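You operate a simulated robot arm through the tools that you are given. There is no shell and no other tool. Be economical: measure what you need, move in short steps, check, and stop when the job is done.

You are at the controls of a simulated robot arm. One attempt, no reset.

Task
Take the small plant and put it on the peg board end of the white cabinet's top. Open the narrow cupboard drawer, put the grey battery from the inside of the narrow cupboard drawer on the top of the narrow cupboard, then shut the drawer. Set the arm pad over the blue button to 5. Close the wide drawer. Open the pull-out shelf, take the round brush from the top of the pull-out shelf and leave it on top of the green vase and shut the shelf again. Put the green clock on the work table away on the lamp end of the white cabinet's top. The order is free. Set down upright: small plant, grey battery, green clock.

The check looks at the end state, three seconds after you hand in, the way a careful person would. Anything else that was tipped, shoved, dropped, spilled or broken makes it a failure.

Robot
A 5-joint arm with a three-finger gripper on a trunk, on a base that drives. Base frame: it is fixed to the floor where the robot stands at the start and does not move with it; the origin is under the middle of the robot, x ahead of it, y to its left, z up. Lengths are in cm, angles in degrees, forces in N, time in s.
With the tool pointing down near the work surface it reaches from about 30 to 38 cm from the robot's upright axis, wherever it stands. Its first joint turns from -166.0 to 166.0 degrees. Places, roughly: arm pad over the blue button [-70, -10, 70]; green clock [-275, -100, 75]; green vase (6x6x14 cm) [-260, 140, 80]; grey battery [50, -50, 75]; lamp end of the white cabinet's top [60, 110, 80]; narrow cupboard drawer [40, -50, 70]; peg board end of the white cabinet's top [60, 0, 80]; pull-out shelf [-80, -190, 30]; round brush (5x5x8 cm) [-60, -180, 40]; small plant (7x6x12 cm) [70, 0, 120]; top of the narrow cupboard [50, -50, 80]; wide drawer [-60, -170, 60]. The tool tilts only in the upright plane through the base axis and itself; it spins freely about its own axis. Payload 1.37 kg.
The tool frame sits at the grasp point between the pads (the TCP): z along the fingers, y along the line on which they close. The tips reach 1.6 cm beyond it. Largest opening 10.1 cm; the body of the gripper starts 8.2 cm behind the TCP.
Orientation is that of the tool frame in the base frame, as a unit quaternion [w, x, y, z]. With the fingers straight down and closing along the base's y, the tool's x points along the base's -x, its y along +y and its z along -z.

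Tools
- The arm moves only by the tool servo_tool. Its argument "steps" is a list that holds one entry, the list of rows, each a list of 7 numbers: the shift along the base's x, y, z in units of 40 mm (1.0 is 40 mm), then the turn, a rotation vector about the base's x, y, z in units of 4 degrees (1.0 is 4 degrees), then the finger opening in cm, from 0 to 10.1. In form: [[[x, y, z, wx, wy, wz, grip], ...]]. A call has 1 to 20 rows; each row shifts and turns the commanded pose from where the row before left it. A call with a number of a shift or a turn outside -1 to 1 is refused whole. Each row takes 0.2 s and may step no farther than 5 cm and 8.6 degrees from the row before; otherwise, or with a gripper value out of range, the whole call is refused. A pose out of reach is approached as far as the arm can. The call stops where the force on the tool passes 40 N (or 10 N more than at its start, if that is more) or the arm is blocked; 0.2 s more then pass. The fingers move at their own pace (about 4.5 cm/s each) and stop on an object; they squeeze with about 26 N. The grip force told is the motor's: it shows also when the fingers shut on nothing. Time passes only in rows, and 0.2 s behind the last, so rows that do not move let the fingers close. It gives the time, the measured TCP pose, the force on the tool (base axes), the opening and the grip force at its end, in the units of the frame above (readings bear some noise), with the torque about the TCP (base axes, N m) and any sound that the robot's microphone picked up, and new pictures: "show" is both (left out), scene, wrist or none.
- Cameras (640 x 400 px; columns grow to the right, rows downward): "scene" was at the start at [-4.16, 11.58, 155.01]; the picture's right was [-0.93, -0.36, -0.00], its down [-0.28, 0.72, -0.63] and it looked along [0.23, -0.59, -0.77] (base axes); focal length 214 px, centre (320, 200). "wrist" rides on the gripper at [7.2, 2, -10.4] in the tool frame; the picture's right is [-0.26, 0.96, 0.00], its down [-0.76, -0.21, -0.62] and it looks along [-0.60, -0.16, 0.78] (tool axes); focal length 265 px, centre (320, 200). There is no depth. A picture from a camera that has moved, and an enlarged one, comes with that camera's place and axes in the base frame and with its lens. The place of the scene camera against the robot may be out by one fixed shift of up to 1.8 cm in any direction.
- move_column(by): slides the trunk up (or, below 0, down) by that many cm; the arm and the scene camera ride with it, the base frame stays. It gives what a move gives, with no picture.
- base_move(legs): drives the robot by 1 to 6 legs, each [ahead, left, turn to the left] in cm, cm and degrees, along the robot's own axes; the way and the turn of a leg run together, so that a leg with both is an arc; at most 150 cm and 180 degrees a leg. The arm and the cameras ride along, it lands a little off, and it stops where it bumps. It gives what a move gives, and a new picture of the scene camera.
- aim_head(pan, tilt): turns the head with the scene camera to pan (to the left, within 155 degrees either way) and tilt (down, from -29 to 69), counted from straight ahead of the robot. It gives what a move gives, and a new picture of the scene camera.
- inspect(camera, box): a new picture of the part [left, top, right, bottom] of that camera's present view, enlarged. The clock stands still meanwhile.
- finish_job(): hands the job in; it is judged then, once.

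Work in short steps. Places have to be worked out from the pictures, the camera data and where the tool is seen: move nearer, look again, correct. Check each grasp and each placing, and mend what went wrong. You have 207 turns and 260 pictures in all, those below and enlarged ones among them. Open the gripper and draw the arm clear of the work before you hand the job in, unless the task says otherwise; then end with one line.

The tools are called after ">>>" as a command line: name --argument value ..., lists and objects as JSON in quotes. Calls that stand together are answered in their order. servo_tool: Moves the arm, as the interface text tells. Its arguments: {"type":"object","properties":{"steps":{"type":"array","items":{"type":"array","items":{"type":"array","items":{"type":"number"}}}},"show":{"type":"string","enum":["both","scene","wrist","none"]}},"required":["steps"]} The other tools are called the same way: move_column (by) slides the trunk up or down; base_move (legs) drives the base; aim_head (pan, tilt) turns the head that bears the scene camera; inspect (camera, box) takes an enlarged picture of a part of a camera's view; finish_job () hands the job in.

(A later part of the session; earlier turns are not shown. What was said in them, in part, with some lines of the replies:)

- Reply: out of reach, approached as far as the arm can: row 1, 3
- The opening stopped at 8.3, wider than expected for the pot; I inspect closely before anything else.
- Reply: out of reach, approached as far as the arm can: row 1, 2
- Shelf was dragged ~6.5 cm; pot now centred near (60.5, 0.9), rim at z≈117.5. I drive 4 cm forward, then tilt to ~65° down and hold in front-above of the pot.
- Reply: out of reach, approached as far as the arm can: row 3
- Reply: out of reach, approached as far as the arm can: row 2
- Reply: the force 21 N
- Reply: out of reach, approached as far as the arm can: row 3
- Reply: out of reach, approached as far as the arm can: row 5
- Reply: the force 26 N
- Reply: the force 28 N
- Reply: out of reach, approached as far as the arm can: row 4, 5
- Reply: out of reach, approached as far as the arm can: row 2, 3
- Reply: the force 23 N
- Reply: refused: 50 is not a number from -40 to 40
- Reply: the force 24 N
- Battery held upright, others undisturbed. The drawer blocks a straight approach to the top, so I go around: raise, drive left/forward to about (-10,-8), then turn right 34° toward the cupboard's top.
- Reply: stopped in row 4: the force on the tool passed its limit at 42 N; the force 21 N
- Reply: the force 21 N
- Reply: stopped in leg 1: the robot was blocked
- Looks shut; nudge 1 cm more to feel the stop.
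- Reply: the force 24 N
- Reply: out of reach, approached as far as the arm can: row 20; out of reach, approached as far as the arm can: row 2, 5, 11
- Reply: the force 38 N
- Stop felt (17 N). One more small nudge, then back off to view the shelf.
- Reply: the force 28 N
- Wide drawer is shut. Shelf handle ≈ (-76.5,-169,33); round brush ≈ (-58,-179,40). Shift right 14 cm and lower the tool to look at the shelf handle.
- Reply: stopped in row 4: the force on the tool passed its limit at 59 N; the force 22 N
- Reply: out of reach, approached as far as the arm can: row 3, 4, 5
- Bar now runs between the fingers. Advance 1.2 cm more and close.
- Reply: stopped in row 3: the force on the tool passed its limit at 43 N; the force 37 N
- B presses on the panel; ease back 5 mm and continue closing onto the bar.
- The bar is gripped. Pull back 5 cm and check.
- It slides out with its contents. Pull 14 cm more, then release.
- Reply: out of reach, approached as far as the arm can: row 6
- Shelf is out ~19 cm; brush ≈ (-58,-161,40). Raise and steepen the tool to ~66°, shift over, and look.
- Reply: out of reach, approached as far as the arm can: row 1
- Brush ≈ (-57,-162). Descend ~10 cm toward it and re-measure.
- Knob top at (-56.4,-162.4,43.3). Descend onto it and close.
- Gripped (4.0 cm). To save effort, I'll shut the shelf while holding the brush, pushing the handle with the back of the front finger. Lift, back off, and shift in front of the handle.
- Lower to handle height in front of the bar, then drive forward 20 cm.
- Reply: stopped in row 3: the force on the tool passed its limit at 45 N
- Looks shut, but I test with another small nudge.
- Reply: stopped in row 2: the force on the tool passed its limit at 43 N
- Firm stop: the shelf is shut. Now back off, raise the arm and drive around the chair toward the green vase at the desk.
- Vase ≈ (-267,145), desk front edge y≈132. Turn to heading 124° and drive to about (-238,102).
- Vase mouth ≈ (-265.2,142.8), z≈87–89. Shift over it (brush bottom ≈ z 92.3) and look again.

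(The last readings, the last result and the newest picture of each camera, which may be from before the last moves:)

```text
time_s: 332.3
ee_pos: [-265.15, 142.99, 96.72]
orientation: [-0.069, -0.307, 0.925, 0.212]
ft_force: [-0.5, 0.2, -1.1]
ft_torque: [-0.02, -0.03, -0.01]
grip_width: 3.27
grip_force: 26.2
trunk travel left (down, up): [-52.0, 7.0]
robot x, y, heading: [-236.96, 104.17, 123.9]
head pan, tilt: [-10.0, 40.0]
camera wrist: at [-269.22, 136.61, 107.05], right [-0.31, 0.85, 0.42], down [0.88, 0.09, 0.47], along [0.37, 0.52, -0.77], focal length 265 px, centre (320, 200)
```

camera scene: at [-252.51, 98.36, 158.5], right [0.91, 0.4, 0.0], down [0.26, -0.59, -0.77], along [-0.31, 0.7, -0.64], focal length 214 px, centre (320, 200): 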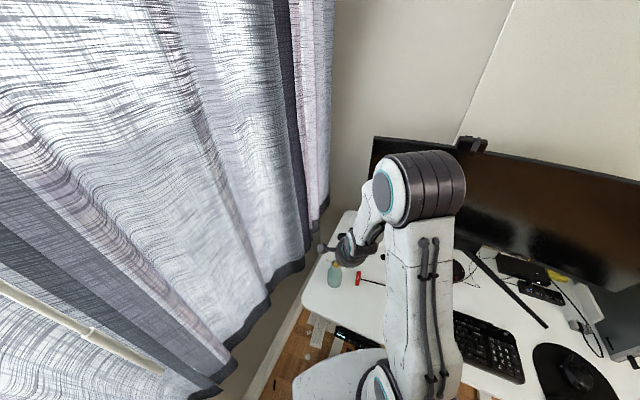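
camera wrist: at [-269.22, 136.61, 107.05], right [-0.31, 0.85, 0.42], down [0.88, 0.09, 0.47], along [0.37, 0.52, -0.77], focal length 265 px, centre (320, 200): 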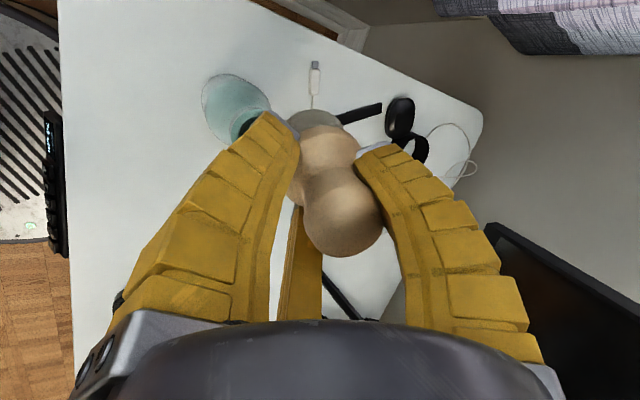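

The brush leans ~25° sideways in the grasp (it rotated on closing). Spinning the tool about −70° on its own tilted axis should bring it upright. Raise a little and spin.

>>> servo_tool --steps '[[[0, 0, 0.5, 0, 0, 0, 3], [0, 0, 0.5, 0.275, -0.4, 1, 3], [0, 0, 0, 0.275, -0.4, 1, 3], [0, 0, 0, 0.275, -0.4, 1, 3], [0, 0, 0, 0.275, -0.4, 1, 3], [0, 0, 0, 0.275, -0.4, 1, 3], [0, 0, 0, 0.275, -0.4, 1, 3], [0, 0, 0, 0.275, -0.4, 1, 3], [0, 0, 0, 0.275, -0.4, 1, 3], [0, 0, 0, 0.275, -0.4, 1, 3], [0, 0, 0, 0.275, -0.4, 1, 3], [0, 0, 0, 0.275, -0.4, 1, 3], [0, 0, 0, 0.275, -0.4, 1, 3], [0, 0, 0, 0.275, -0.4, 1, 3], [0, 0, 0, 0.275, -0.4, 1, 3], [0, 0, 0, 0.275, -0.4, 1, 3], [0, 0, 0, 0.275, -0.4, 1, 3]]]' --show "wrist"

>>> inspect --camera "scene" --box '[300, 210, 400, 300]'

```text
time_s: 335.9
ee_pos: [-265.09, 143.03, 100.7]
orientation: [-0.066, 0.789, -0.574, -0.208]
ft_force: [-0.4, -0.7, 0.2]
ft_torque: [0.0, -0.01, 0.0]
grip_width: 3.25
grip_force: 25.9
trunk travel left (down, up): [-52.0, 7.0]
robot x, y, heading: [-236.47, 104.42, 123.9]
head pan, tilt: [-10.0, 40.0]
camera wrist: at [-262.36, 132.5, 107.63], right [-0.97, -0.09, 0.24], down [0.16, 0.52, 0.84], along [-0.2, 0.85, -0.49], focal length 265 px, centre (320, 200)
```

wrist: 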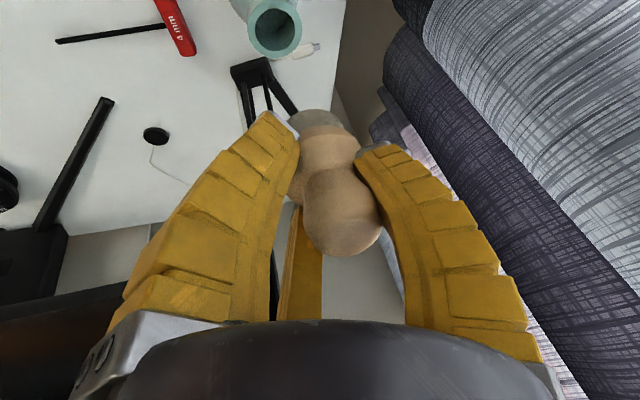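

```text
4.44 times, centred on (350, 255) of scene
camera zoom: at [-252.48, 98.31, 158.5], right [0.91, 0.4, 0.0], down [0.26, -0.59, -0.77], along [-0.31, 0.7, -0.64], focal length 953 px, centre (187, -44)
```

zoom: 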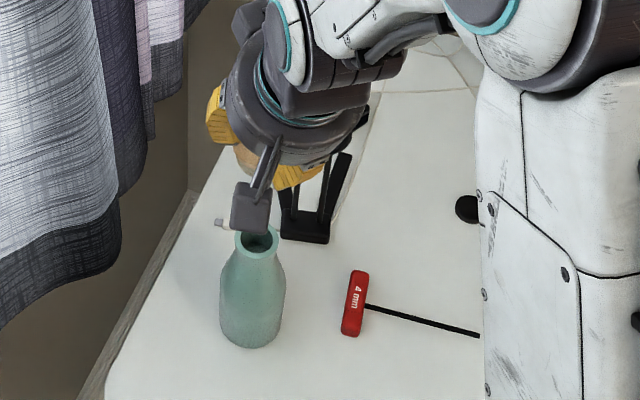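

The brush is now nearly vertical, axis ≈ (-265.5,142.2); rim centre ≈ (-265.2,143.1,86.5). Shift slightly, lower 7 cm, and look.

>>> servo_tool --steps '[[[0.05, 0.2, 0, 0, 0, 0, 3], [0, 0, -0.6, 0, 0, 0, 3], [0, 0, -0.6, 0, 0, 0, 3], [0, 0, -0.5, 0, 0, 0, 3]]]' --show "wrist"

>>> inspect --camera "scene" --box '[300, 230, 380, 300]'

```text
time_s: 336.9
ee_pos: [-264.75, 143.65, 93.77]
orientation: [-0.069, 0.789, -0.574, -0.206]
ft_force: [-0.1, -0.3, 0.7]
ft_torque: [-0.04, 0.02, 0.02]
grip_width: 3.25
grip_force: 25.8
trunk travel left (down, up): [-52.0, 7.0]
robot x, y, heading: [-236.99, 103.77, 123.7]
head pan, tilt: [-10.0, 40.0]
camera wrist: at [-262.15, 133.19, 100.76], right [-0.97, -0.09, 0.23], down [0.16, 0.52, 0.84], along [-0.19, 0.85, -0.49], focal length 265 px, centre (320, 200)
```

wrist: 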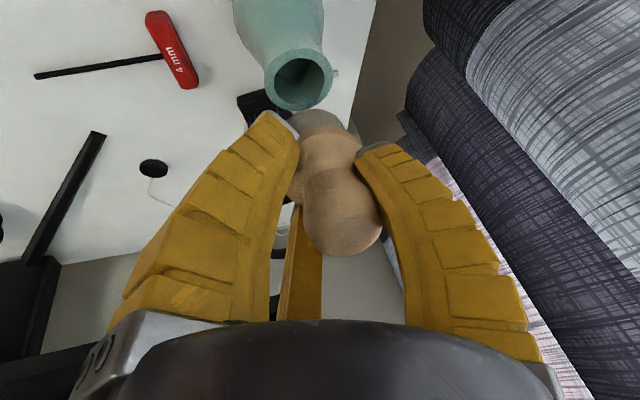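

```text
5.71 times, centred on (340, 265) of scene
camera zoom: at [-252.49, 98.34, 158.51], right [0.91, 0.4, 0.0], down [0.26, -0.59, -0.77], along [-0.31, 0.7, -0.64], focal length 1226 px, centre (206, -171)
```

zoom: 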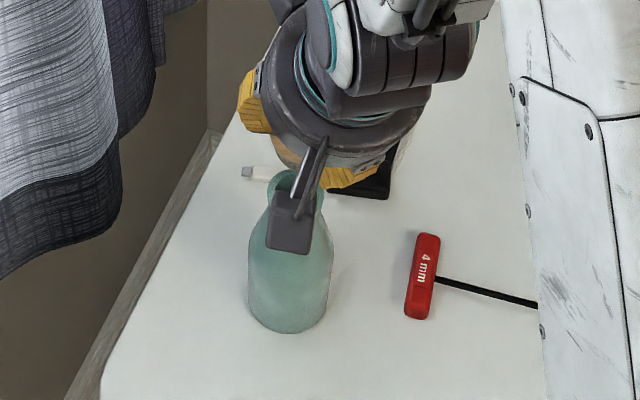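

Rim at (-264.9,142.2,87.8); brush bottom ~1.5 cm above it, slightly too far in y. Correct and creep down.

>>> servo_tool --steps '[[[0.06, -0.1, -0.1, 0, 0, 0, 3], [0, 0, -0.1, 0, 0, 0, 3], [0, 0, -0.1, 0, 0, 0, 3]]]' --show "wrist"

```text
time_s: 337.7
ee_pos: [-264.6, 143.3, 92.62]
orientation: [-0.069, 0.789, -0.573, -0.209]
ft_force: [0.2, -0.5, 2.9]
ft_torque: [-0.03, 0.01, -0.03]
grip_width: 3.28
grip_force: 26.7
trunk travel left (down, up): [-52.0, 7.0]
robot x, y, heading: [-236.8, 104.45, 124.0]
head pan, tilt: [-10.0, 40.0]
camera wrist: at [-261.95, 132.83, 99.66], right [-0.97, -0.09, 0.23], down [0.16, 0.52, 0.84], along [-0.19, 0.85, -0.49], focal length 265 px, centre (320, 200)
```

wrist: 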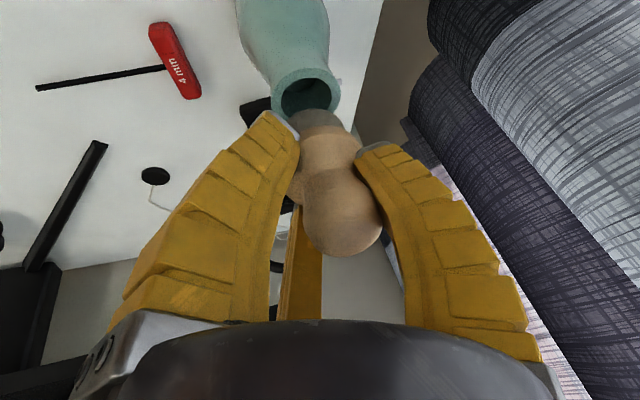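

Light contact (3 N) and the brush sits ~1 cm too far in +y. Raise slightly, correct by (+0.4,-0.85), and look.

>>> servo_tool --steps '[[[0, 0, 0.15, 0, 0, 0, 3], [0.1, -0.21, 0, 0, 0, 0, 3], [0, 0, -0.12, 0, 0, 0, 3], [0, 0, -0.1, 0, 0, 0, 3]]]' --show "wrist"

```text
time_s: 338.7
ee_pos: [-264.44, 142.57, 92.66]
orientation: [-0.069, 0.788, -0.574, -0.211]
ft_force: [2.9, -1.1, 21.2]
ft_torque: [-0.24, -0.02, 0.02]
grip_width: 3.37
grip_force: 26.0
trunk travel left (down, up): [-52.0, 7.0]
robot x, y, heading: [-237.13, 103.91, 123.9]
head pan, tilt: [-10.0, 40.0]
camera wrist: at [-261.61, 132.02, 99.52], right [-0.97, -0.09, 0.24], down [0.16, 0.51, 0.84], along [-0.2, 0.85, -0.48], focal length 265 px, centre (320, 200)
```

wrist: 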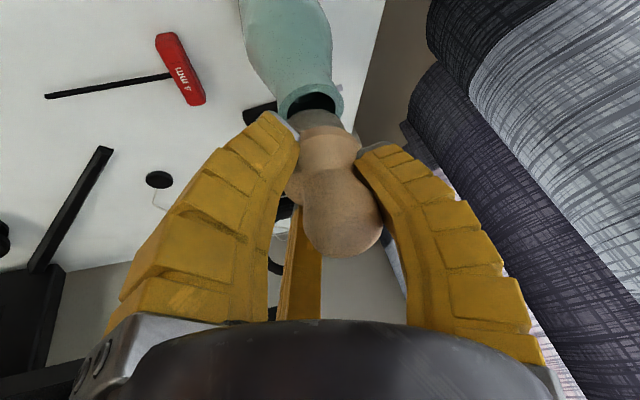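

Need ~1.2 cm more toward -y and 0.4 in +x. Lift, shift, lower again.

>>> servo_tool --steps '[[[0, 0, 0.25, 0, 0, 0, 3], [0.1, -0.3, 0, 0, 0, 0, 3], [0, 0, -0.1, 0, 0, 0, 3], [0, 0, -0.1, 0, 0, 0, 3]]]' --show "wrist"

```text
time_s: 339.7
ee_pos: [-263.87, 141.28, 92.75]
orientation: [-0.067, 0.789, -0.574, -0.21]
ft_force: [0.9, -1.1, 13.1]
ft_torque: [-0.16, 0.05, 0.02]
grip_width: 3.31
grip_force: 25.5
trunk travel left (down, up): [-52.0, 7.0]
robot x, y, heading: [-237.14, 103.99, 123.8]
head pan, tilt: [-10.0, 40.0]
camera wrist: at [-261.14, 130.73, 99.6], right [-0.97, -0.09, 0.24], down [0.16, 0.52, 0.84], along [-0.2, 0.85, -0.49], focal length 265 px, centre (320, 200)
```

wrist: 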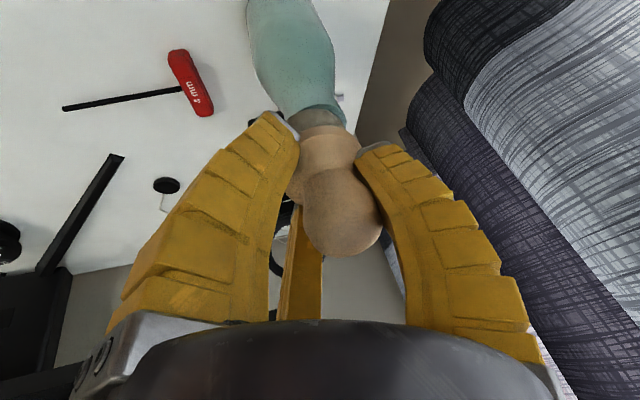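

The mouth is now fully covered, centred within a few mm. Release gently.

>>> servo_tool --steps '[[[0, 0, 0, 0, 0, 0, 3.6], [0, 0, 0, 0, 0, 0, 4.2], [0, 0, 0, 0, 0, 0, 5], [0, 0, 0, 0, 0, 0, 6.5], [0, 0, 0, 0, 0, 0, 8], [0, 0, 0, 0, 0, 0, 8]]]' --show "wrist"

```text
time_s: 341.1
ee_pos: [-263.84, 141.22, 92.49]
orientation: [-0.067, 0.789, -0.575, -0.206]
ft_force: [0.0, 0.9, 0.0]
ft_torque: [0.01, -0.01, 0.01]
grip_width: 8.19
grip_force: 1.7
trunk travel left (down, up): [-52.0, 7.0]
robot x, y, heading: [-237.36, 104.25, 123.9]
head pan, tilt: [-10.0, 40.0]
camera wrist: at [-261.12, 130.74, 99.49], right [-0.97, -0.09, 0.24], down [0.16, 0.52, 0.84], along [-0.2, 0.85, -0.49], focal length 265 px, centre (320, 200)
```

wrist: 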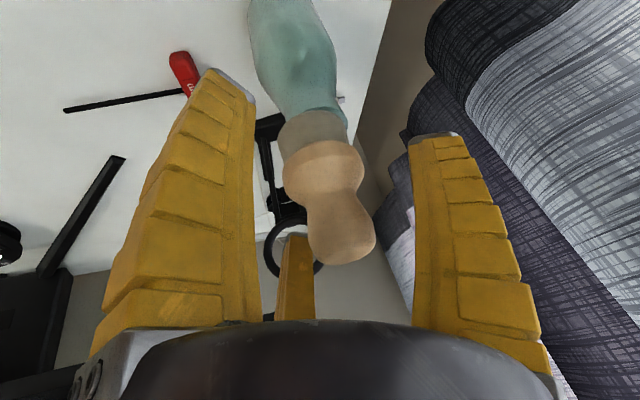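

Brush stands on the vase. Withdraw along the tool axis and drive to the work table facing the clock.

>>> servo_tool --steps '[[[0.06, -0.09, 0.22, 0, 0, 0, 8], [0.12, -0.18, 0.45, 0, 0, 0, 9], [0.15, -0.22, 0.55, 0, 0, 0, 10], [0.2, -0.29, 0.7, 0, 0, 0, 10], [0.2, -0.29, 0.7, 0, 0, 0, 10]]]' --show "wrist"

>>> base_move --legs '[[-40, 0, 0], [0, 0, 56], [-18, 0, 0], [0, 150, 0], [0, 12, 0]]'

```text
time_s: 342.3
ee_pos: [-260.81, 136.9, 103.38]
orientation: [-0.065, 0.789, -0.575, -0.207]
ft_force: [-0.3, -0.4, 0.0]
ft_torque: [0.0, 0.01, 0.0]
grip_width: 9.99
grip_force: 0.1
trunk travel left (down, up): [-52.0, 7.0]
robot x, y, heading: [-236.46, 104.27, 123.8]
head pan, tilt: [-10.0, 40.0]
camera wrist: at [-258.13, 126.47, 110.33], right [-0.97, -0.09, 0.24], down [0.16, 0.52, 0.84], along [-0.2, 0.85, -0.49], focal length 265 px, centre (320, 200)
```

wrist: 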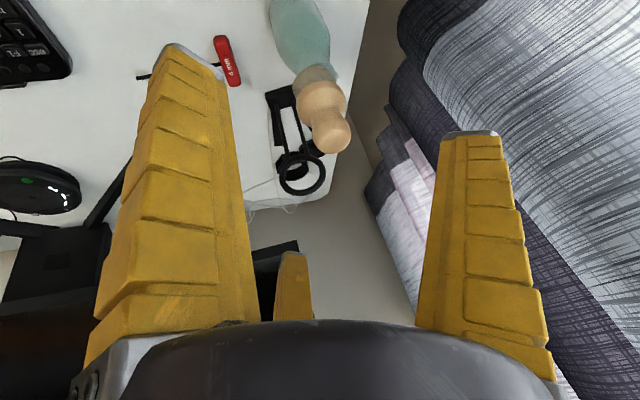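

```text
time_s: 356.2
ee_pos: [-236.3, -92.78, 103.28]
orientation: [0.041, 0.967, -0.131, -0.215]
ft_force: [0.7, -0.3, 0.7]
ft_torque: [0.01, 0.0, -0.01]
grip_width: 9.99
grip_force: 0.1
trunk travel left (down, up): [-52.0, 7.0]
robot x, y, heading: [-195.6, -90.79, -179.8]
head pan, tilt: [-10.0, 40.0]
camera scene: at [-198.75, -105.78, 158.49], right [0.17, 0.99, 0.0], down [0.63, -0.11, -0.77], along [-0.76, 0.13, -0.64], focal length 214 px, centre (320, 200)
```

scene: 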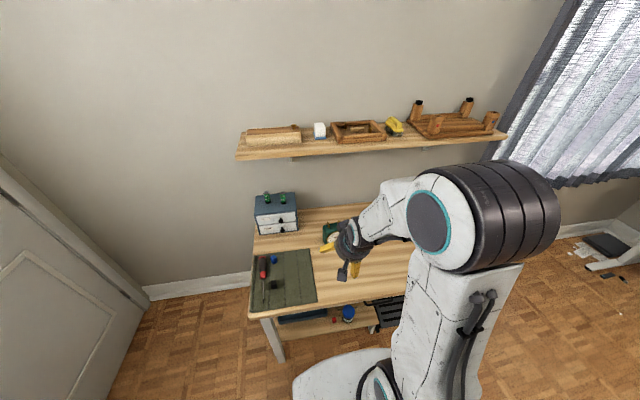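

>>> inspect --camera "wrist" --box '[120, 0, 520, 250]'

>>> inspect --camera "scene" --box '[240, 180, 380, 320]'

```text
1.60 times, centred on (320, 125) of wrist
camera zoom: at [-225.92, -96.31, 110.29], right [-0.46, -0.86, 0.24], down [-0.35, 0.42, 0.84], along [-0.82, 0.3, -0.49], focal length 425 px, centre (320, 320)
```

zoom: 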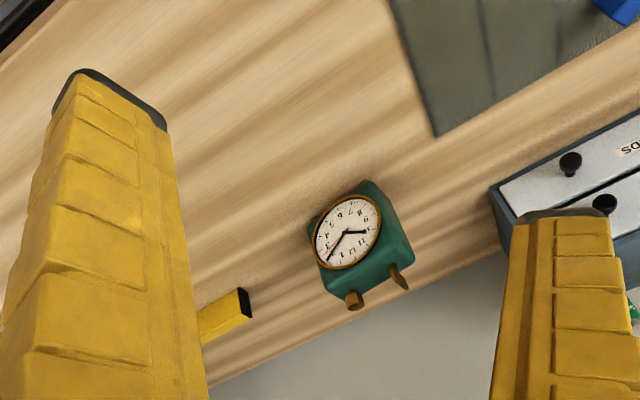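

```text
2.86 times, centred on (310, 250) of scene
camera zoom: at [-198.75, -105.78, 158.49], right [0.17, 0.99, 0.0], down [0.63, -0.11, -0.77], along [-0.76, 0.13, -0.64], focal length 613 px, centre (349, 57)
```

zoom: 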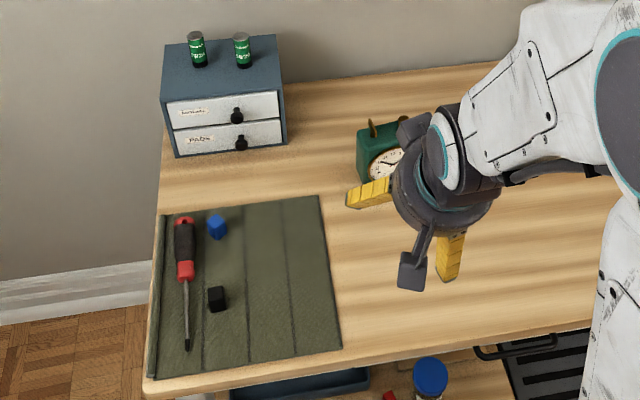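

The clock (≈9×9×4.5 cm, dial facing me) is at about (-268.8,-88.7,76.5). I'll spin so the single finger goes behind it and two in front of its corners, and move 17 cm closer.

>>> servo_tool --steps '[[[0, 0, 0, -0.49, 0, -1, 10.1], [0, 0, 0, -0.49, 0, -1, 10.1], [0, 0, 0, -0.49, 0, -1, 10.1], [0, 0, 0, -0.49, 0, -1, 10.1], [0, 0, 0, -0.49, 0, -1, 10.1], [0, 0, 0, -0.49, 0, -1, 10.1], [0, 0, 0, -0.49, 0, -1, 10.1], [0, 0, 0, -0.49, 0, -1, 10.1], [0, 0, 0, -0.49, 0, -1, 10.1], [0, 0, 0, -0.49, 0, -1, 10.1], [0, 0, 0, -0.49, 0, -1, 10.1], [0, 0, 0, -0.49, 0, -1, 10.1], [0, 0, 0, -0.49, 0, -1, 10.1], [0, 0, 0, -0.49, 0, -1, 10.1], [0, 0, 0, -0.49, 0, -1, 10.1], [0, 0, 0, -0.49, 0, -1, 10.1]]]' --show "none"

>>> base_move --legs '[[0, -3.8, 0], [17, 0, 0]]'

>>> servo_tool --steps '[[[-0.6, 0, -0.4, 0, 0, 0, 10.1], [-0.6, 0, -0.4, 0, 0, 0, 10.1]]]' --show "wrist"

```text
time_s: 359.6
ee_pos: [-236.35, -92.7, 103.3]
orientation: [0.17, 0.706, -0.668, -0.161]
ft_force: [0.4, -0.3, 0.6]
ft_torque: [-0.01, 0.02, 0.0]
grip_width: 10.04
grip_force: 0.1
trunk travel left (down, up): [-52.0, 7.0]
robot x, y, heading: [-195.83, -90.85, -179.5]
head pan, tilt: [-10.0, 40.0]
```

```text
time_s: 361.6
ee_pos: [-253.15, -89.04, 103.23]
orientation: [0.17, 0.708, -0.667, -0.161]
ft_force: [0.3, -1.0, 0.3]
ft_torque: [0.01, 0.0, -0.01]
grip_width: 10.05
grip_force: 0.0
trunk travel left (down, up): [-52.0, 7.0]
robot x, y, heading: [-212.27, -87.14, -179.6]
head pan, tilt: [-10.0, 40.0]
camera scene: at [-215.55, -101.97, 158.5], right [0.16, 0.99, 0.0], down [0.63, -0.11, -0.77], along [-0.76, 0.13, -0.64], focal length 214 px, centre (320, 200)
```

scene: 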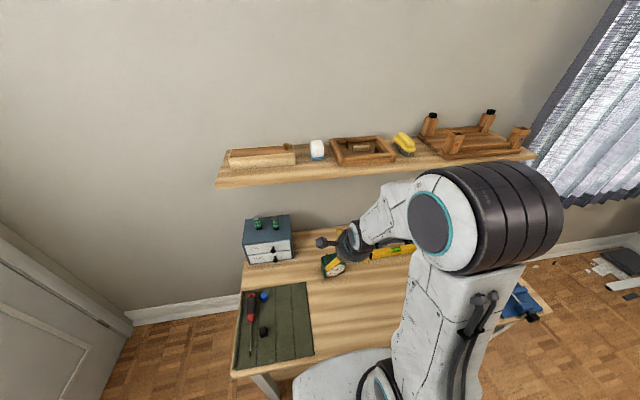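

```text
time_s: 362.2
ee_pos: [-257.91, -89.0, 100.24]
orientation: [0.169, 0.707, -0.667, -0.163]
ft_force: [-0.6, 0.1, 0.0]
ft_torque: [-0.04, 0.0, 0.02]
grip_width: 10.03
grip_force: 0.1
trunk travel left (down, up): [-52.0, 7.0]
robot x, y, heading: [-212.47, -86.99, -179.4]
head pan, tilt: [-10.0, 40.0]
camera wrist: at [-254.34, -96.03, 110.45], right [-0.87, 0.21, 0.44], down [0.42, 0.78, 0.46], along [-0.25, 0.59, -0.77], focal length 265 px, centre (320, 200)
```

wrist: 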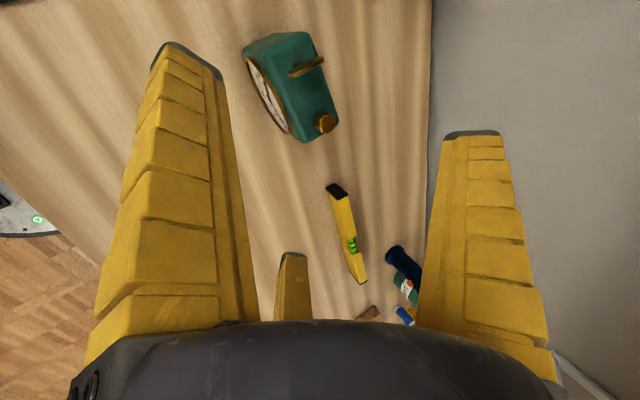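

Clock seen from above, yawed ~15°. Spin −12° to match, and move closer above it.

>>> servo_tool --steps '[[[-0.3, 0.08, -0.5, 0.45, 0, 0.85, 10.1], [-0.3, 0.08, -0.6, 0.45, 0, 0.85, 10.1], [-0.2, 0.08, -0.6, 0.45, 0, 0.85, 10.1], [-0.1, 0, -0.4, 0, 0, 0, 10.1]]]' --show "wrist"

```text
time_s: 363.2
ee_pos: [-261.56, -88.22, 91.61]
orientation: [0.146, 0.77, -0.594, -0.18]
ft_force: [-0.5, -0.2, -0.5]
ft_torque: [0.02, 0.0, 0.0]
grip_width: 10.08
grip_force: 0.1
trunk travel left (down, up): [-52.0, 7.0]
robot x, y, heading: [-212.51, -87.03, -179.6]
head pan, tilt: [-10.0, 40.0]
camera wrist: at [-256.79, -95.48, 101.33], right [-0.89, 0.01, 0.45], down [0.28, 0.79, 0.54], along [-0.35, 0.61, -0.71], focal length 265 px, centre (320, 200)
```

wrist: 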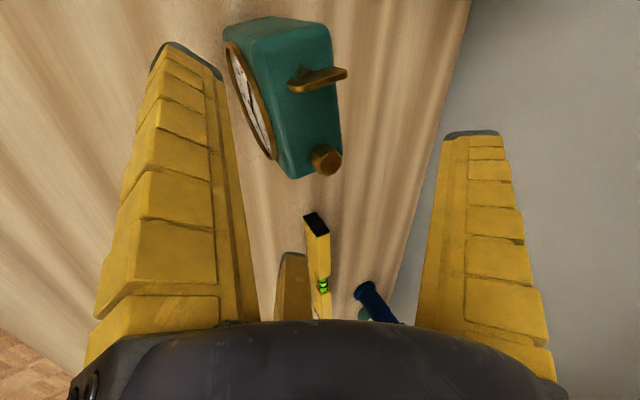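

Knobs triangulate to clock centre ≈ (-264.9,-88.4), top ≈ 83.5, yaw ≈9°. Correct spin by 7° and descend to z≈86 with the clock offset toward the rear finger.

>>> servo_tool --steps '[[[0, 0, -0.3, -0.45, 0, -0.85, 10.1], [-0.2, 0, -0.5, -0.45, 0, -0.85, 10.1], [-0.1, 0, -0.5, 0, 0, 0, 10.1]]]' --show "wrist"

```text
time_s: 364.0
ee_pos: [-262.69, -88.27, 86.67]
orientation: [0.159, 0.728, -0.644, -0.171]
ft_force: [-0.2, -1.0, 1.0]
ft_torque: [0.0, -0.02, 0.01]
grip_width: 10.05
grip_force: 0.0
trunk travel left (down, up): [-52.0, 7.0]
robot x, y, heading: [-212.26, -86.93, -179.6]
head pan, tilt: [-10.0, 40.0]
camera wrist: at [-258.74, -95.55, 96.65], right [-0.88, 0.15, 0.45], down [0.38, 0.78, 0.49], along [-0.28, 0.6, -0.75], focal length 265 px, centre (320, 200)
```

wrist: 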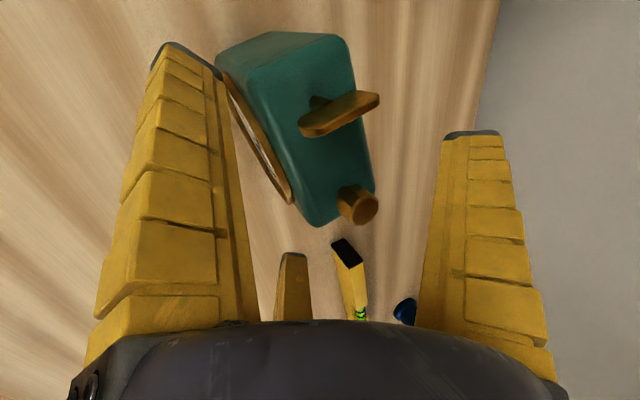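

Clock centre ≈ (-265.1,-87.9). Descend to (-263.7,-88,81) and close.

>>> servo_tool --steps '[[[-0.1, 0.03, -0.5, 0, 0, 0, 10.1], [-0.1, 0.03, -0.5, 0, 0, 0, 10.1], [-0.06, 0, -0.42, 0, 0, 0, 10.1]]]' --show "wrist"

```text
time_s: 364.8
ee_pos: [-263.69, -88.42, 80.97]
orientation: [0.161, 0.729, -0.642, -0.172]
ft_force: [-1.8, -0.2, 2.8]
ft_torque: [0.04, -0.03, 0.0]
grip_width: 10.18
grip_force: 0.1
out of reach, approached as far as the arm can: row 1
trunk travel left (down, up): [-52.0, 7.0]
robot x, y, heading: [-212.13, -87.05, -179.6]
head pan, tilt: [-10.0, 40.0]
camera wrist: at [-259.89, -95.6, 90.91], right [-0.88, 0.15, 0.45], down [0.38, 0.78, 0.49], along [-0.28, 0.6, -0.75], focal length 265 px, centre (320, 200)
```

wrist: 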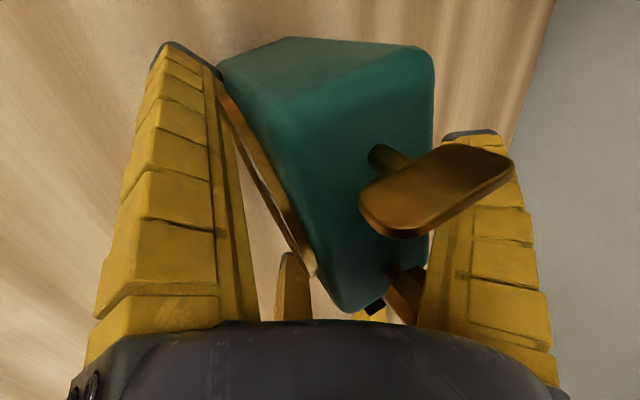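

Fingers are around the clock. Close.

>>> servo_tool --steps '[[[0, 0, 0, 0, 0, 0, 9], [0, 0, 0, 0, 0, 0, 8], [0, 0, 0, 0, 0, 0, 7], [0, 0, 0, 0, 0, 0, 5.5], [0, 0, 0, 0, 0, 0, 5], [0, 0, 0, 0, 0, 0, 5]]]' --show "wrist"

```text
time_s: 366.2
ee_pos: [-263.63, -88.39, 80.95]
orientation: [0.16, 0.729, -0.644, -0.171]
ft_force: [1.5, 2.4, 15.6]
ft_torque: [0.39, -0.28, 0.12]
grip_width: 6.81
grip_force: 26.0
trunk travel left (down, up): [-52.0, 7.0]
robot x, y, heading: [-212.74, -86.88, -179.4]
head pan, tilt: [-10.0, 40.0]
camera wrist: at [-259.8, -95.58, 90.97], right [-0.88, 0.15, 0.45], down [0.38, 0.78, 0.49], along [-0.28, 0.6, -0.75], focal length 265 px, centre (320, 200)
```

wrist: 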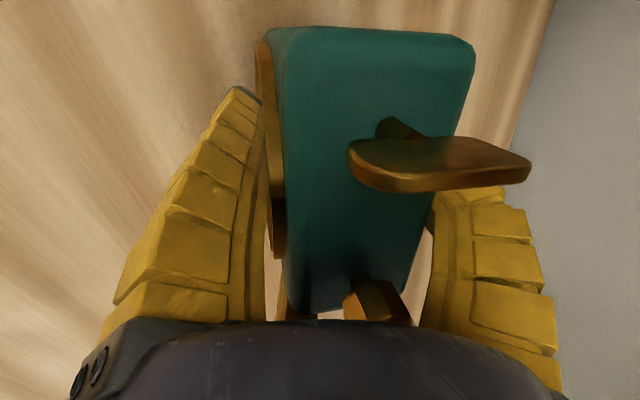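

Gripped at 6.8 cm across its thickness. Lift and check.

>>> servo_tool --steps '[[[0, 0, 0.3, 0, 0, 0, 5], [0, 0, 0.6, 0, 0, 0, 5], [0.2, 0, 0.8, 0, 0, 0, 5], [0.4, 0, 0.9, 0, 0, 0, 5], [0.6, 0, 0.9, 0, 0, 0, 5], [0.8, 0, 0.4, 0, 0, 0, 5]]]' --show "both"

```text
time_s: 367.6
ee_pos: [-255.66, -88.28, 96.46]
orientation: [0.16, 0.729, -0.644, -0.17]
ft_force: [0.6, -1.0, -3.1]
ft_torque: [0.05, 0.01, 0.04]
grip_width: 6.09
grip_force: 25.9
trunk travel left (down, up): [-52.0, 7.0]
robot x, y, heading: [-211.95, -86.91, -179.3]
head pan, tilt: [-10.0, 40.0]
camera scene: at [-215.36, -101.97, 158.5], right [0.16, 0.99, 0.0], down [0.63, -0.11, -0.77], along [-0.76, 0.13, -0.64], focal length 214 px, centre (320, 200)
camera wrist: at [-251.81, -95.44, 106.54], right [-0.88, 0.15, 0.45], down [0.38, 0.78, 0.49], along [-0.28, 0.6, -0.75], focal length 265 px, centre (320, 200)
```

scene: 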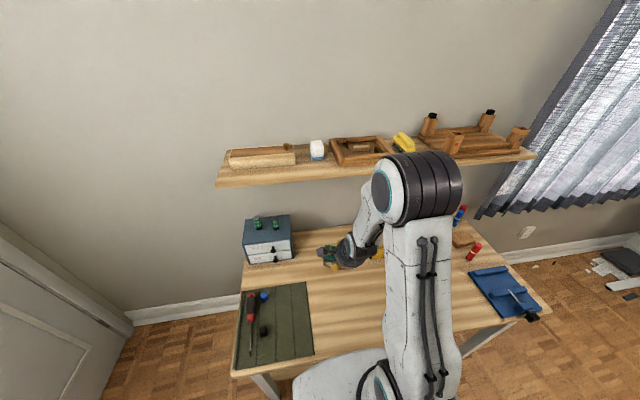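
wrist: 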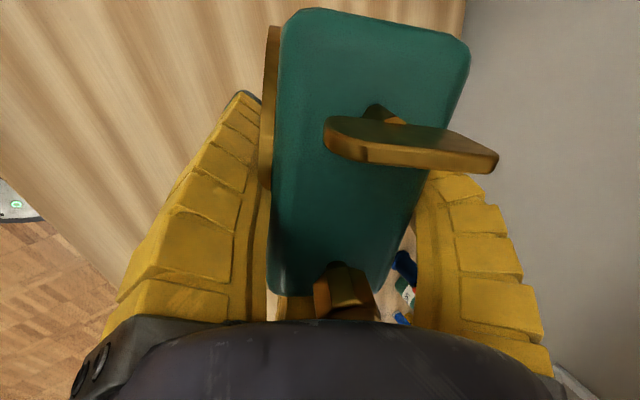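

Held. Drive around (north side of the chair) to the lamp end of the white cabinet.

>>> base_move --legs '[[-27, 0, 0], [0, 0, -179], [0, 150, 0], [0, 22, 0], [150, 0, 0], [17, 0, 0]]'

>>> aim_head --pan 5 --tilt 45

```text
time_s: 393.2
ee_pos: [14.63, 98.25, 96.48]
orientation: [0.166, 0.628, 0.743, 0.163]
ft_force: [0.7, 0.0, -3.2]
ft_torque: [-0.03, 0.03, 0.01]
grip_width: 5.88
grip_force: 25.9
trunk travel left (down, up): [-52.0, 7.0]
robot x, y, heading: [-28.82, 95.22, 2.9]
head pan, tilt: [-10.0, 40.0]
camera scene: at [-28.11, 112.47, 158.5], right [-0.12, -0.99, 0.0], down [-0.64, 0.08, -0.77], along [0.76, -0.09, -0.64], focal length 214 px, centre (320, 200)
```

scene: 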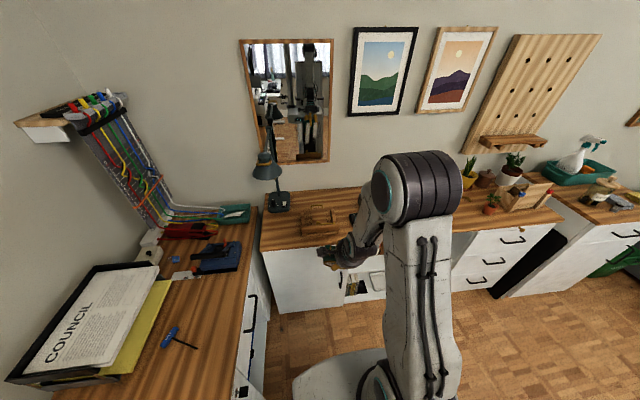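

```text
time_s: 393.9
ee_pos: [14.45, 98.26, 96.45]
orientation: [0.166, 0.627, 0.743, 0.164]
ft_force: [0.0, -0.1, -2.9]
ft_torque: [-0.04, 0.03, 0.0]
grip_width: 5.87
grip_force: 26.9
trunk travel left (down, up): [-52.0, 7.0]
robot x, y, heading: [-28.92, 95.18, 3.2]
head pan, tilt: [5.0, 45.0]
camera scene: at [-28.61, 114.62, 157.78], right [0.14, -0.99, 0.0], down [-0.7, -0.1, -0.71], along [0.7, 0.1, -0.71], focal length 214 px, centre (320, 200)
```

scene: 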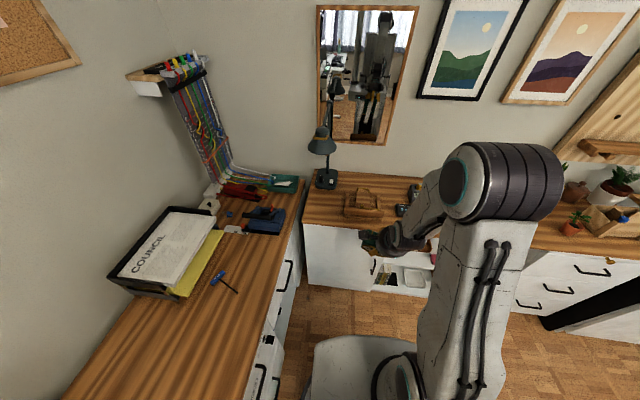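

Free area in front of the lamp, left of the wooden stand: about (44,122). Turn left 22° and drive so the clock hangs over it.

>>> base_move --legs '[[0, 0, 22.3], [28.3, -8, 0]]'

>>> servo_tool --steps '[[[0.45, 0.22, 0, 0, 0, 0, 5], [0.35, 0.15, 0, 0, 0, 0, 5]]]' --show "wrist"

```text
time_s: 397.1
ee_pos: [38.79, 119.02, 96.5]
orientation: [0.132, 0.473, 0.85, 0.192]
ft_force: [-0.3, -0.2, -2.7]
ft_torque: [-0.09, 0.06, -0.02]
grip_width: 5.84
grip_force: 25.5
trunk travel left (down, up): [-52.0, 7.0]
robot x, y, heading: [-0.58, 100.33, 25.2]
head pan, tilt: [5.0, 45.0]
camera scene: at [-6.97, 118.34, 157.78], right [0.5, -0.86, 0.0], down [-0.61, -0.36, -0.71], along [0.61, 0.36, -0.71], focal length 214 px, centre (320, 200)
```

scene: 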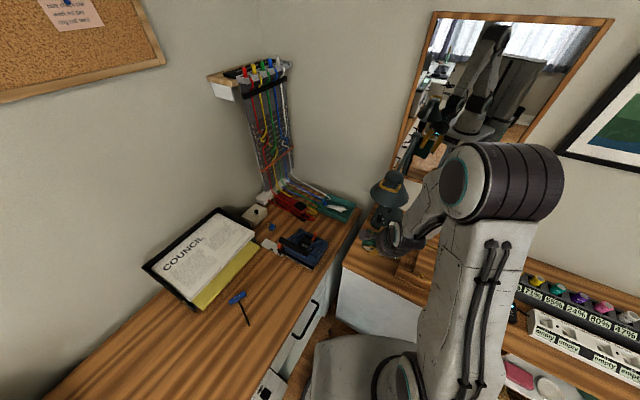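

```text
time_s: 397.7
ee_pos: [41.98, 120.42, 96.4]
orientation: [0.133, 0.474, 0.849, 0.191]
ft_force: [0.8, 0.0, -3.9]
ft_torque: [-0.06, 0.01, 0.01]
grip_width: 5.84
grip_force: 26.0
trunk travel left (down, up): [-52.0, 7.0]
robot x, y, heading: [-0.21, 99.67, 25.3]
head pan, tilt: [5.0, 45.0]
camera wrist: at [35.59, 125.49, 106.51], right [0.86, 0.23, 0.45], down [-0.02, -0.87, 0.49], along [0.5, -0.43, -0.75], focal length 265 px, centre (320, 200)
```

wrist: 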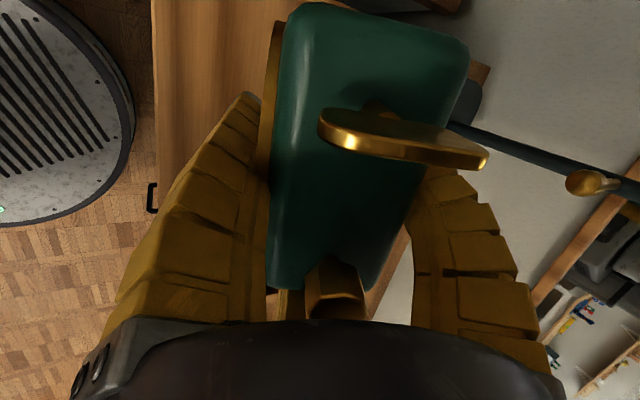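

Over the free spot (lamp shade hangs above, so no raising here). Correct the clock's backward lean by steepening the tool ~8°, then lower.

>>> servo_tool --steps '[[[0, 0, -0.2, -0.44, 0.9, 0, 5], [0, 0, -0.2, -0.44, 0.9, 0, 5]]]' --show "none"

>>> servo_tool --steps '[[[0, 0, -0.4, 0, 0, 0, 5], [0, 0, -0.3, 0, 0, 0, 5], [0, 0, -0.1, 0, 0, 0, 5], [0, 0, -0.1, 0, 0, 0, 5], [0, 0, -0.1, 0, 0, 0, 5]]]' --show "scene"

```text
time_s: 398.3
ee_pos: [42.12, 120.43, 94.88]
orientation: [0.094, 0.48, 0.862, 0.135]
ft_force: [-0.3, -0.4, -2.9]
ft_torque: [-0.02, 0.0, 0.0]
grip_width: 5.86
grip_force: 26.1
trunk travel left (down, up): [-52.0, 7.0]
robot x, y, heading: [-0.04, 99.49, 25.1]
head pan, tilt: [5.0, 45.0]
```

```text
time_s: 399.5
ee_pos: [41.95, 120.43, 90.91]
orientation: [0.092, 0.48, 0.862, 0.135]
ft_force: [-0.9, 0.2, -3.5]
ft_torque: [-0.08, -0.03, 0.01]
grip_width: 5.85
grip_force: 26.0
trunk travel left (down, up): [-52.0, 7.0]
robot x, y, heading: [-0.39, 100.02, 25.1]
head pan, tilt: [5.0, 45.0]
camera scene: at [-7.05, 118.33, 157.78], right [0.5, -0.86, 0.0], down [-0.61, -0.36, -0.71], along [0.61, 0.36, -0.71], focal length 214 px, centre (320, 200)
```

scene: 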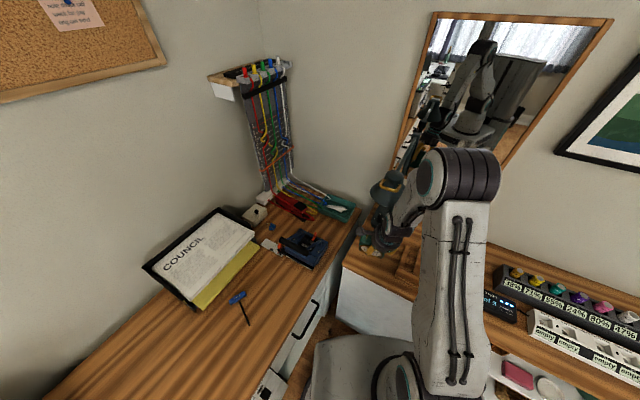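

>>> inspect --camera "scene" --box '[330, 170, 450, 300]'

```text
3.08 times, centred on (390, 235) of scene
camera zoom: at [-7.05, 118.33, 157.78], right [0.5, -0.86, 0.0], down [-0.61, -0.36, -0.71], along [0.61, 0.36, -0.71], focal length 660 px, centre (105, 92)
```

zoom: 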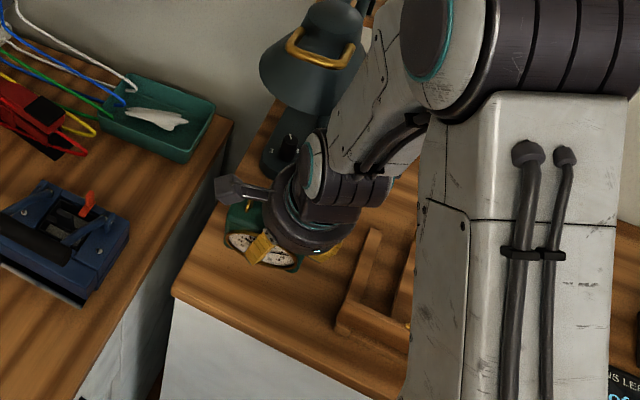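

Clock hangs clear of the stand, over the counter. Creep down until contact.

>>> servo_tool --steps '[[[0, 0, -0.12, 0, 0, 0, 5], [0, 0, -0.12, 0, 0, 0, 5], [0, 0, -0.12, 0, 0, 0, 5], [0, 0, -0.1, 0, 0, 0, 5], [0, 0, -0.1, 0, 0, 0, 5], [0, 0, 0, 0, 0, 0, 5]]]' --show "none"

```text
time_s: 400.9
ee_pos: [41.9, 120.45, 88.65]
orientation: [0.093, 0.481, 0.861, 0.137]
ft_force: [-0.1, -0.7, -3.1]
ft_torque: [-0.08, -0.05, 0.01]
grip_width: 5.85
grip_force: 26.8
trunk travel left (down, up): [-52.0, 7.0]
robot x, y, heading: [-0.41, 99.69, 25.3]
head pan, tilt: [5.0, 45.0]
```

>>> servo_tool --steps '[[[0, 0, -0.1, 0, 0, 0, 5], [0, 0, -0.1, 0, 0, 0, 5], [0, 0, -0.1, 0, 0, 0, 5], [0, 0, 0, 0, 0, 0, 5]]]' --show "none"

```text
time_s: 401.9
ee_pos: [42.01, 120.43, 87.42]
orientation: [0.094, 0.481, 0.861, 0.135]
ft_force: [-0.3, -0.5, -3.3]
ft_torque: [-0.07, 0.02, 0.03]
grip_width: 5.85
grip_force: 26.2
trunk travel left (down, up): [-52.0, 7.0]
robot x, y, heading: [-0.37, 99.92, 25.5]
head pan, tilt: [5.0, 45.0]
```

>>> servo_tool --steps '[[[0, 0, -0.1, 0, 0, 0, 5], [0, 0, -0.1, 0, 0, 0, 5], [0, 0, -0.1, 0, 0, 0, 5], [0, 0, 0, 0, 0, 0, 5]]]' --show "none"

```text
time_s: 402.9
ee_pos: [41.99, 120.52, 86.43]
orientation: [0.096, 0.48, 0.861, 0.139]
ft_force: [-0.2, -2.5, 25.5]
ft_torque: [0.38, 0.27, 0.15]
grip_width: 5.98
grip_force: 26.0
trunk travel left (down, up): [-52.0, 7.0]
robot x, y, heading: [-0.34, 99.56, 25.3]
head pan, tilt: [5.0, 45.0]
```

Contact (25 N). Ease up a touch, open gradually, and look.

>>> servo_tool --steps '[[[0, 0, 0.03, 0, 0, 0, 5.5], [0, 0, 0, 0, 0, 0, 6.5], [0, 0, 0, 0, 0, 0, 7.5], [0, 0, 0, 0, 0, 0, 9], [0, 0, 0, 0, 0, 0, 10.1], [0, 0, 0, 0, 0, 0, 10.1]]]' --show "wrist"

>>> inspect --camera "scene" --box '[330, 180, 440, 300]'

```text
time_s: 404.3
ee_pos: [41.96, 120.5, 86.28]
orientation: [0.094, 0.48, 0.862, 0.136]
ft_force: [0.7, 0.5, -0.6]
ft_torque: [0.0, 0.03, -0.01]
grip_width: 10.1
grip_force: 0.1
trunk travel left (down, up): [-52.0, 7.0]
robot x, y, heading: [-0.08, 99.61, 25.2]
head pan, tilt: [5.0, 45.0]
camera wrist: at [36.89, 126.18, 96.74], right [0.91, 0.26, 0.32], down [0.05, -0.84, 0.54], along [0.41, -0.48, -0.78], focal length 265 px, centre (320, 200)
```

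wrist: 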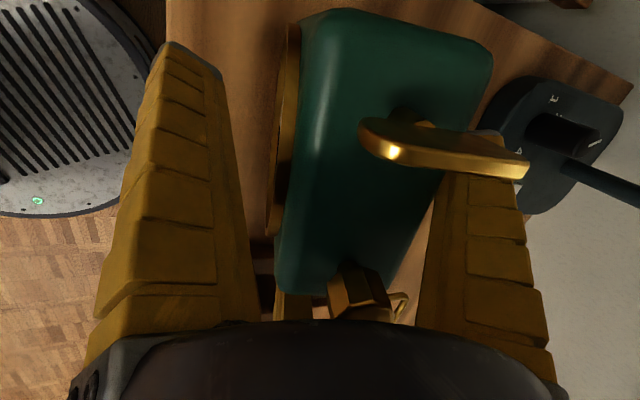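

```text
3.33 times, centred on (385, 240) of scene
camera zoom: at [-7.07, 118.32, 157.78], right [0.5, -0.86, 0.0], down [-0.61, -0.36, -0.71], along [0.61, 0.36, -0.71], focal length 715 px, centre (103, 67)
```

zoom: 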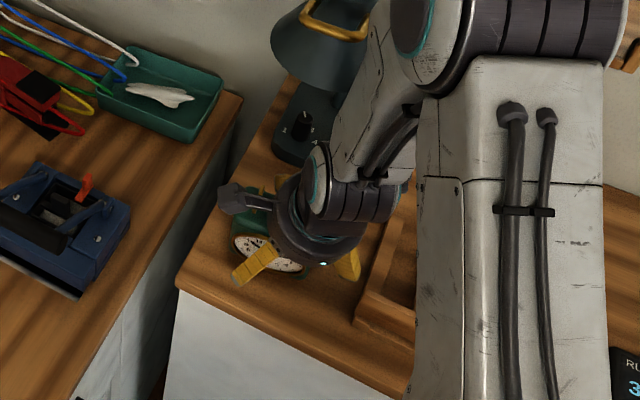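

Clock stands upright on the counter. Retreat by exactly reversing the entry: straight up ~8.6 cm, tilt back, then back out (avoiding the lamp shade).

>>> servo_tool --steps '[[[0, 0, 0.2, 0, 0, 0, 10.1], [0, 0, 0.4, 0, 0, 0, 10.1], [0, 0, 0.5, 0, 0, 0, 10.1], [0, 0, 0.5, 0, 0, 0, 10.1], [0, 0, 0.5, 0, 0, 0, 10.1]]]' --show "wrist"

```text
time_s: 405.5
ee_pos: [41.99, 120.53, 94.73]
orientation: [0.093, 0.481, 0.861, 0.135]
ft_force: [-0.3, 0.0, 0.3]
ft_torque: [-0.01, 0.01, -0.02]
grip_width: 10.06
grip_force: 0.2
trunk travel left (down, up): [-52.0, 7.0]
robot x, y, heading: [-0.47, 99.22, 25.0]
head pan, tilt: [5.0, 45.0]
camera wrist: at [36.9, 126.2, 105.22], right [0.91, 0.26, 0.32], down [0.05, -0.84, 0.54], along [0.41, -0.48, -0.78], focal length 265 px, centre (320, 200)
```

wrist: 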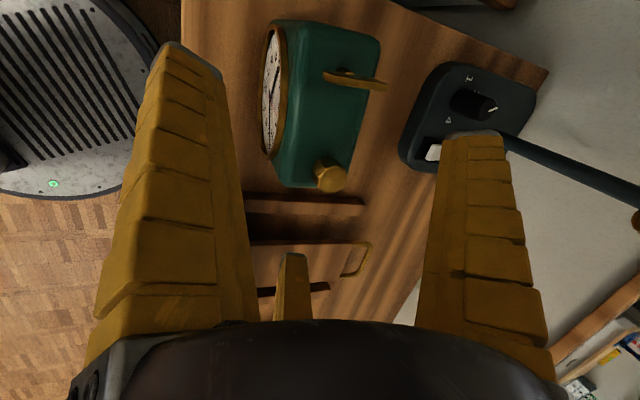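

Clock stands free and upright. Tilt back, pull out and back the robot away.

>>> servo_tool --steps '[[[0, 0, 0.2, 0.44, -0.9, 0, 10.1], [0, 0, 0.2, 0.44, -0.9, 0, 10.1], [-0.35, -0.15, 0, 0, 0, 0, 10.1], [-0.45, -0.22, 0, 0, 0, 0, 10.1]]]' --show "none"

>>> base_move --legs '[[-28.3, 8, 0]]'

>>> inspect --camera "scene" --box '[300, 100, 440, 260]'

```text
time_s: 406.5
ee_pos: [38.76, 119.05, 96.3]
orientation: [0.132, 0.473, 0.85, 0.193]
ft_force: [-0.1, -0.2, -0.6]
ft_torque: [0.0, 0.01, -0.02]
grip_width: 10.05
grip_force: 0.0
trunk travel left (down, up): [-52.0, 7.0]
robot x, y, heading: [-0.41, 99.57, 25.1]
head pan, tilt: [5.0, 45.0]
```

```text
time_s: 408.5
ee_pos: [10.09, 114.69, 96.28]
orientation: [0.132, 0.471, 0.85, 0.193]
ft_force: [0.2, 0.5, 1.4]
ft_torque: [-0.03, -0.02, 0.0]
grip_width: 10.05
grip_force: 0.0
trunk travel left (down, up): [-52.0, 7.0]
robot x, y, heading: [-28.81, 95.33, 25.4]
head pan, tilt: [5.0, 45.0]
camera scene: at [-35.85, 113.73, 157.78], right [0.51, -0.86, 0.0], down [-0.61, -0.36, -0.71], along [0.61, 0.36, -0.71], focal length 214 px, centre (320, 200)
```

scene: 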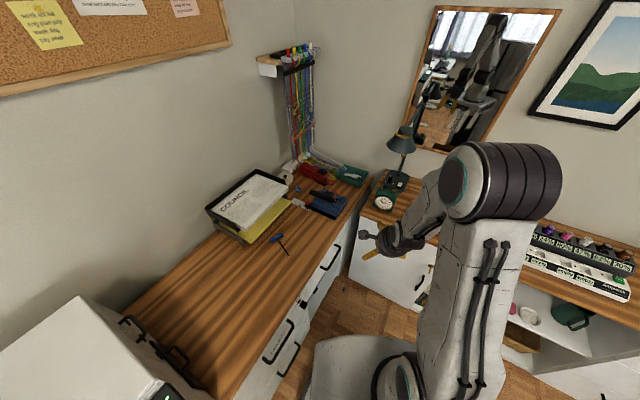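

```text
2.50 times, centred on (370, 180) of scene
camera zoom: at [-35.85, 113.73, 157.78], right [0.51, -0.86, 0.0], down [-0.61, -0.36, -0.71], along [0.61, 0.36, -0.71], focal length 536 px, centre (195, 250)
```

zoom: 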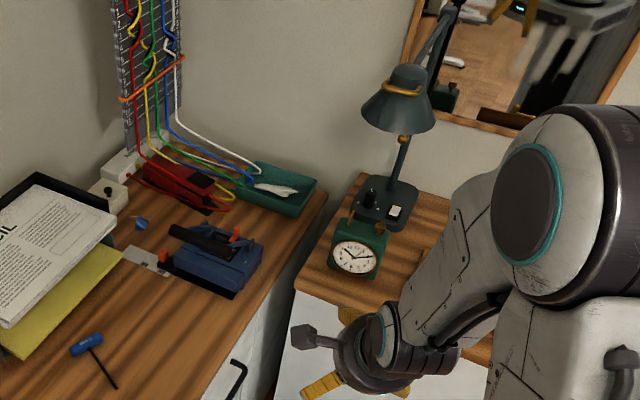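

Clock is upright at the lamp end. Quick final check of the brush on the vase and the shoe cabinet.

>>> aim_head --pan 144 --tilt 20

>>> inspect --camera "scene" --box '[260, 120, 380, 220]'

>>> aim_head --pan -125 --tilt 25

>>> inspect --camera "scene" --box '[260, 120, 420, 240]'

```text
time_s: 410.7
ee_pos: [10.02, 114.72, 96.35]
orientation: [0.132, 0.471, 0.851, 0.192]
ft_force: [0.2, -0.4, -0.5]
ft_torque: [-0.04, 0.0, -0.01]
grip_width: 10.04
grip_force: 0.0
trunk travel left (down, up): [-52.0, 7.0]
robot x, y, heading: [-28.73, 95.23, 25.4]
head pan, tilt: [144.0, 20.0]
camera scene: at [-51.93, 111.35, 161.64], right [0.18, 0.98, 0.0], down [0.34, -0.06, -0.94], along [-0.92, 0.17, -0.34], focal length 214 px, centre (320, 200)
```

scene: 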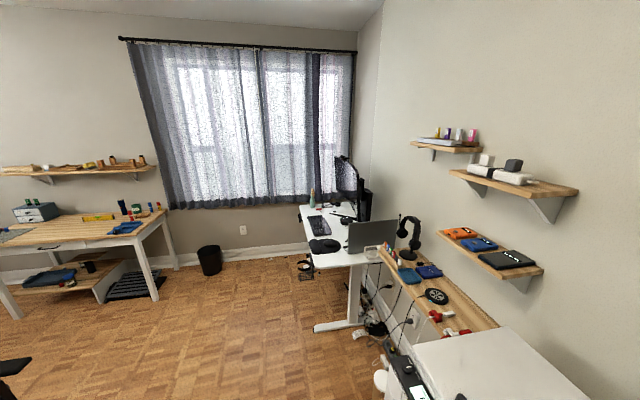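

```text
4.00 times, centred on (320, 170) of scene
camera zoom: at [-51.93, 111.35, 161.64], right [0.18, 0.98, 0.0], down [0.34, -0.06, -0.94], along [-0.92, 0.17, -0.34], focal length 858 px, centre (320, 320)
```

zoom: 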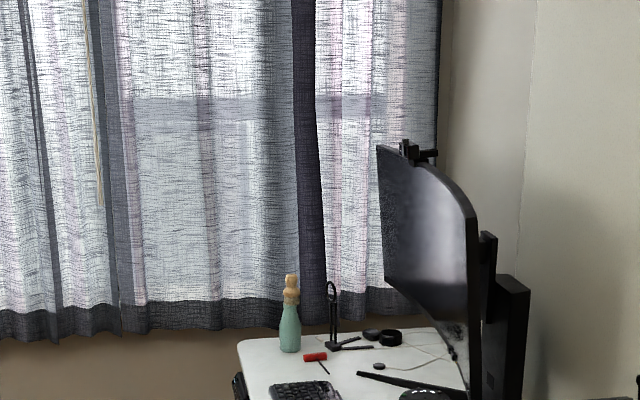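

```text
time_s: 414.5
ee_pos: [10.04, 114.69, 96.27]
orientation: [0.132, 0.472, 0.85, 0.193]
ft_force: [0.0, -0.3, -0.4]
ft_torque: [0.03, -0.01, 0.02]
grip_width: 10.06
grip_force: 0.1
trunk travel left (down, up): [-52.0, 7.0]
robot x, y, heading: [-29.32, 95.26, 25.5]
head pan, tilt: [-125.0, 25.0]
camera scene: at [-44.32, 100.55, 160.84], right [-0.99, 0.17, 0.0], down [0.07, 0.42, -0.91], along [-0.15, -0.89, -0.42], focal length 214 px, centre (320, 200)
```

scene: 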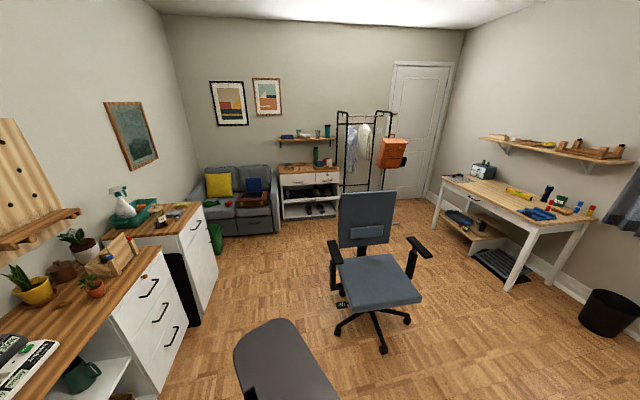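

```text
3.33 times, centred on (340, 180) of scene
camera zoom: at [-44.32, 100.55, 160.84], right [-0.99, 0.17, 0.0], down [0.07, 0.42, -0.91], along [-0.15, -0.89, -0.42], focal length 715 px, centre (253, 267)
```

zoom: 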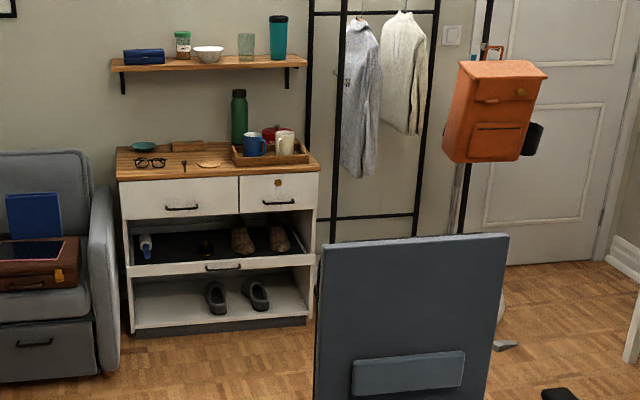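

The pictures show the brush still on the vase, the wide drawer and shelf shut, and the plant and clock upright. The gripper is open and the arm is clear, so I hand in.

>>> finish_job

```text
The job is handed in.
```

I did every step of the task and handed the job in; when I tried to grip the plant I pulled the loose shelf under it several centimetres forward, then pushed it back flush against the peg board.
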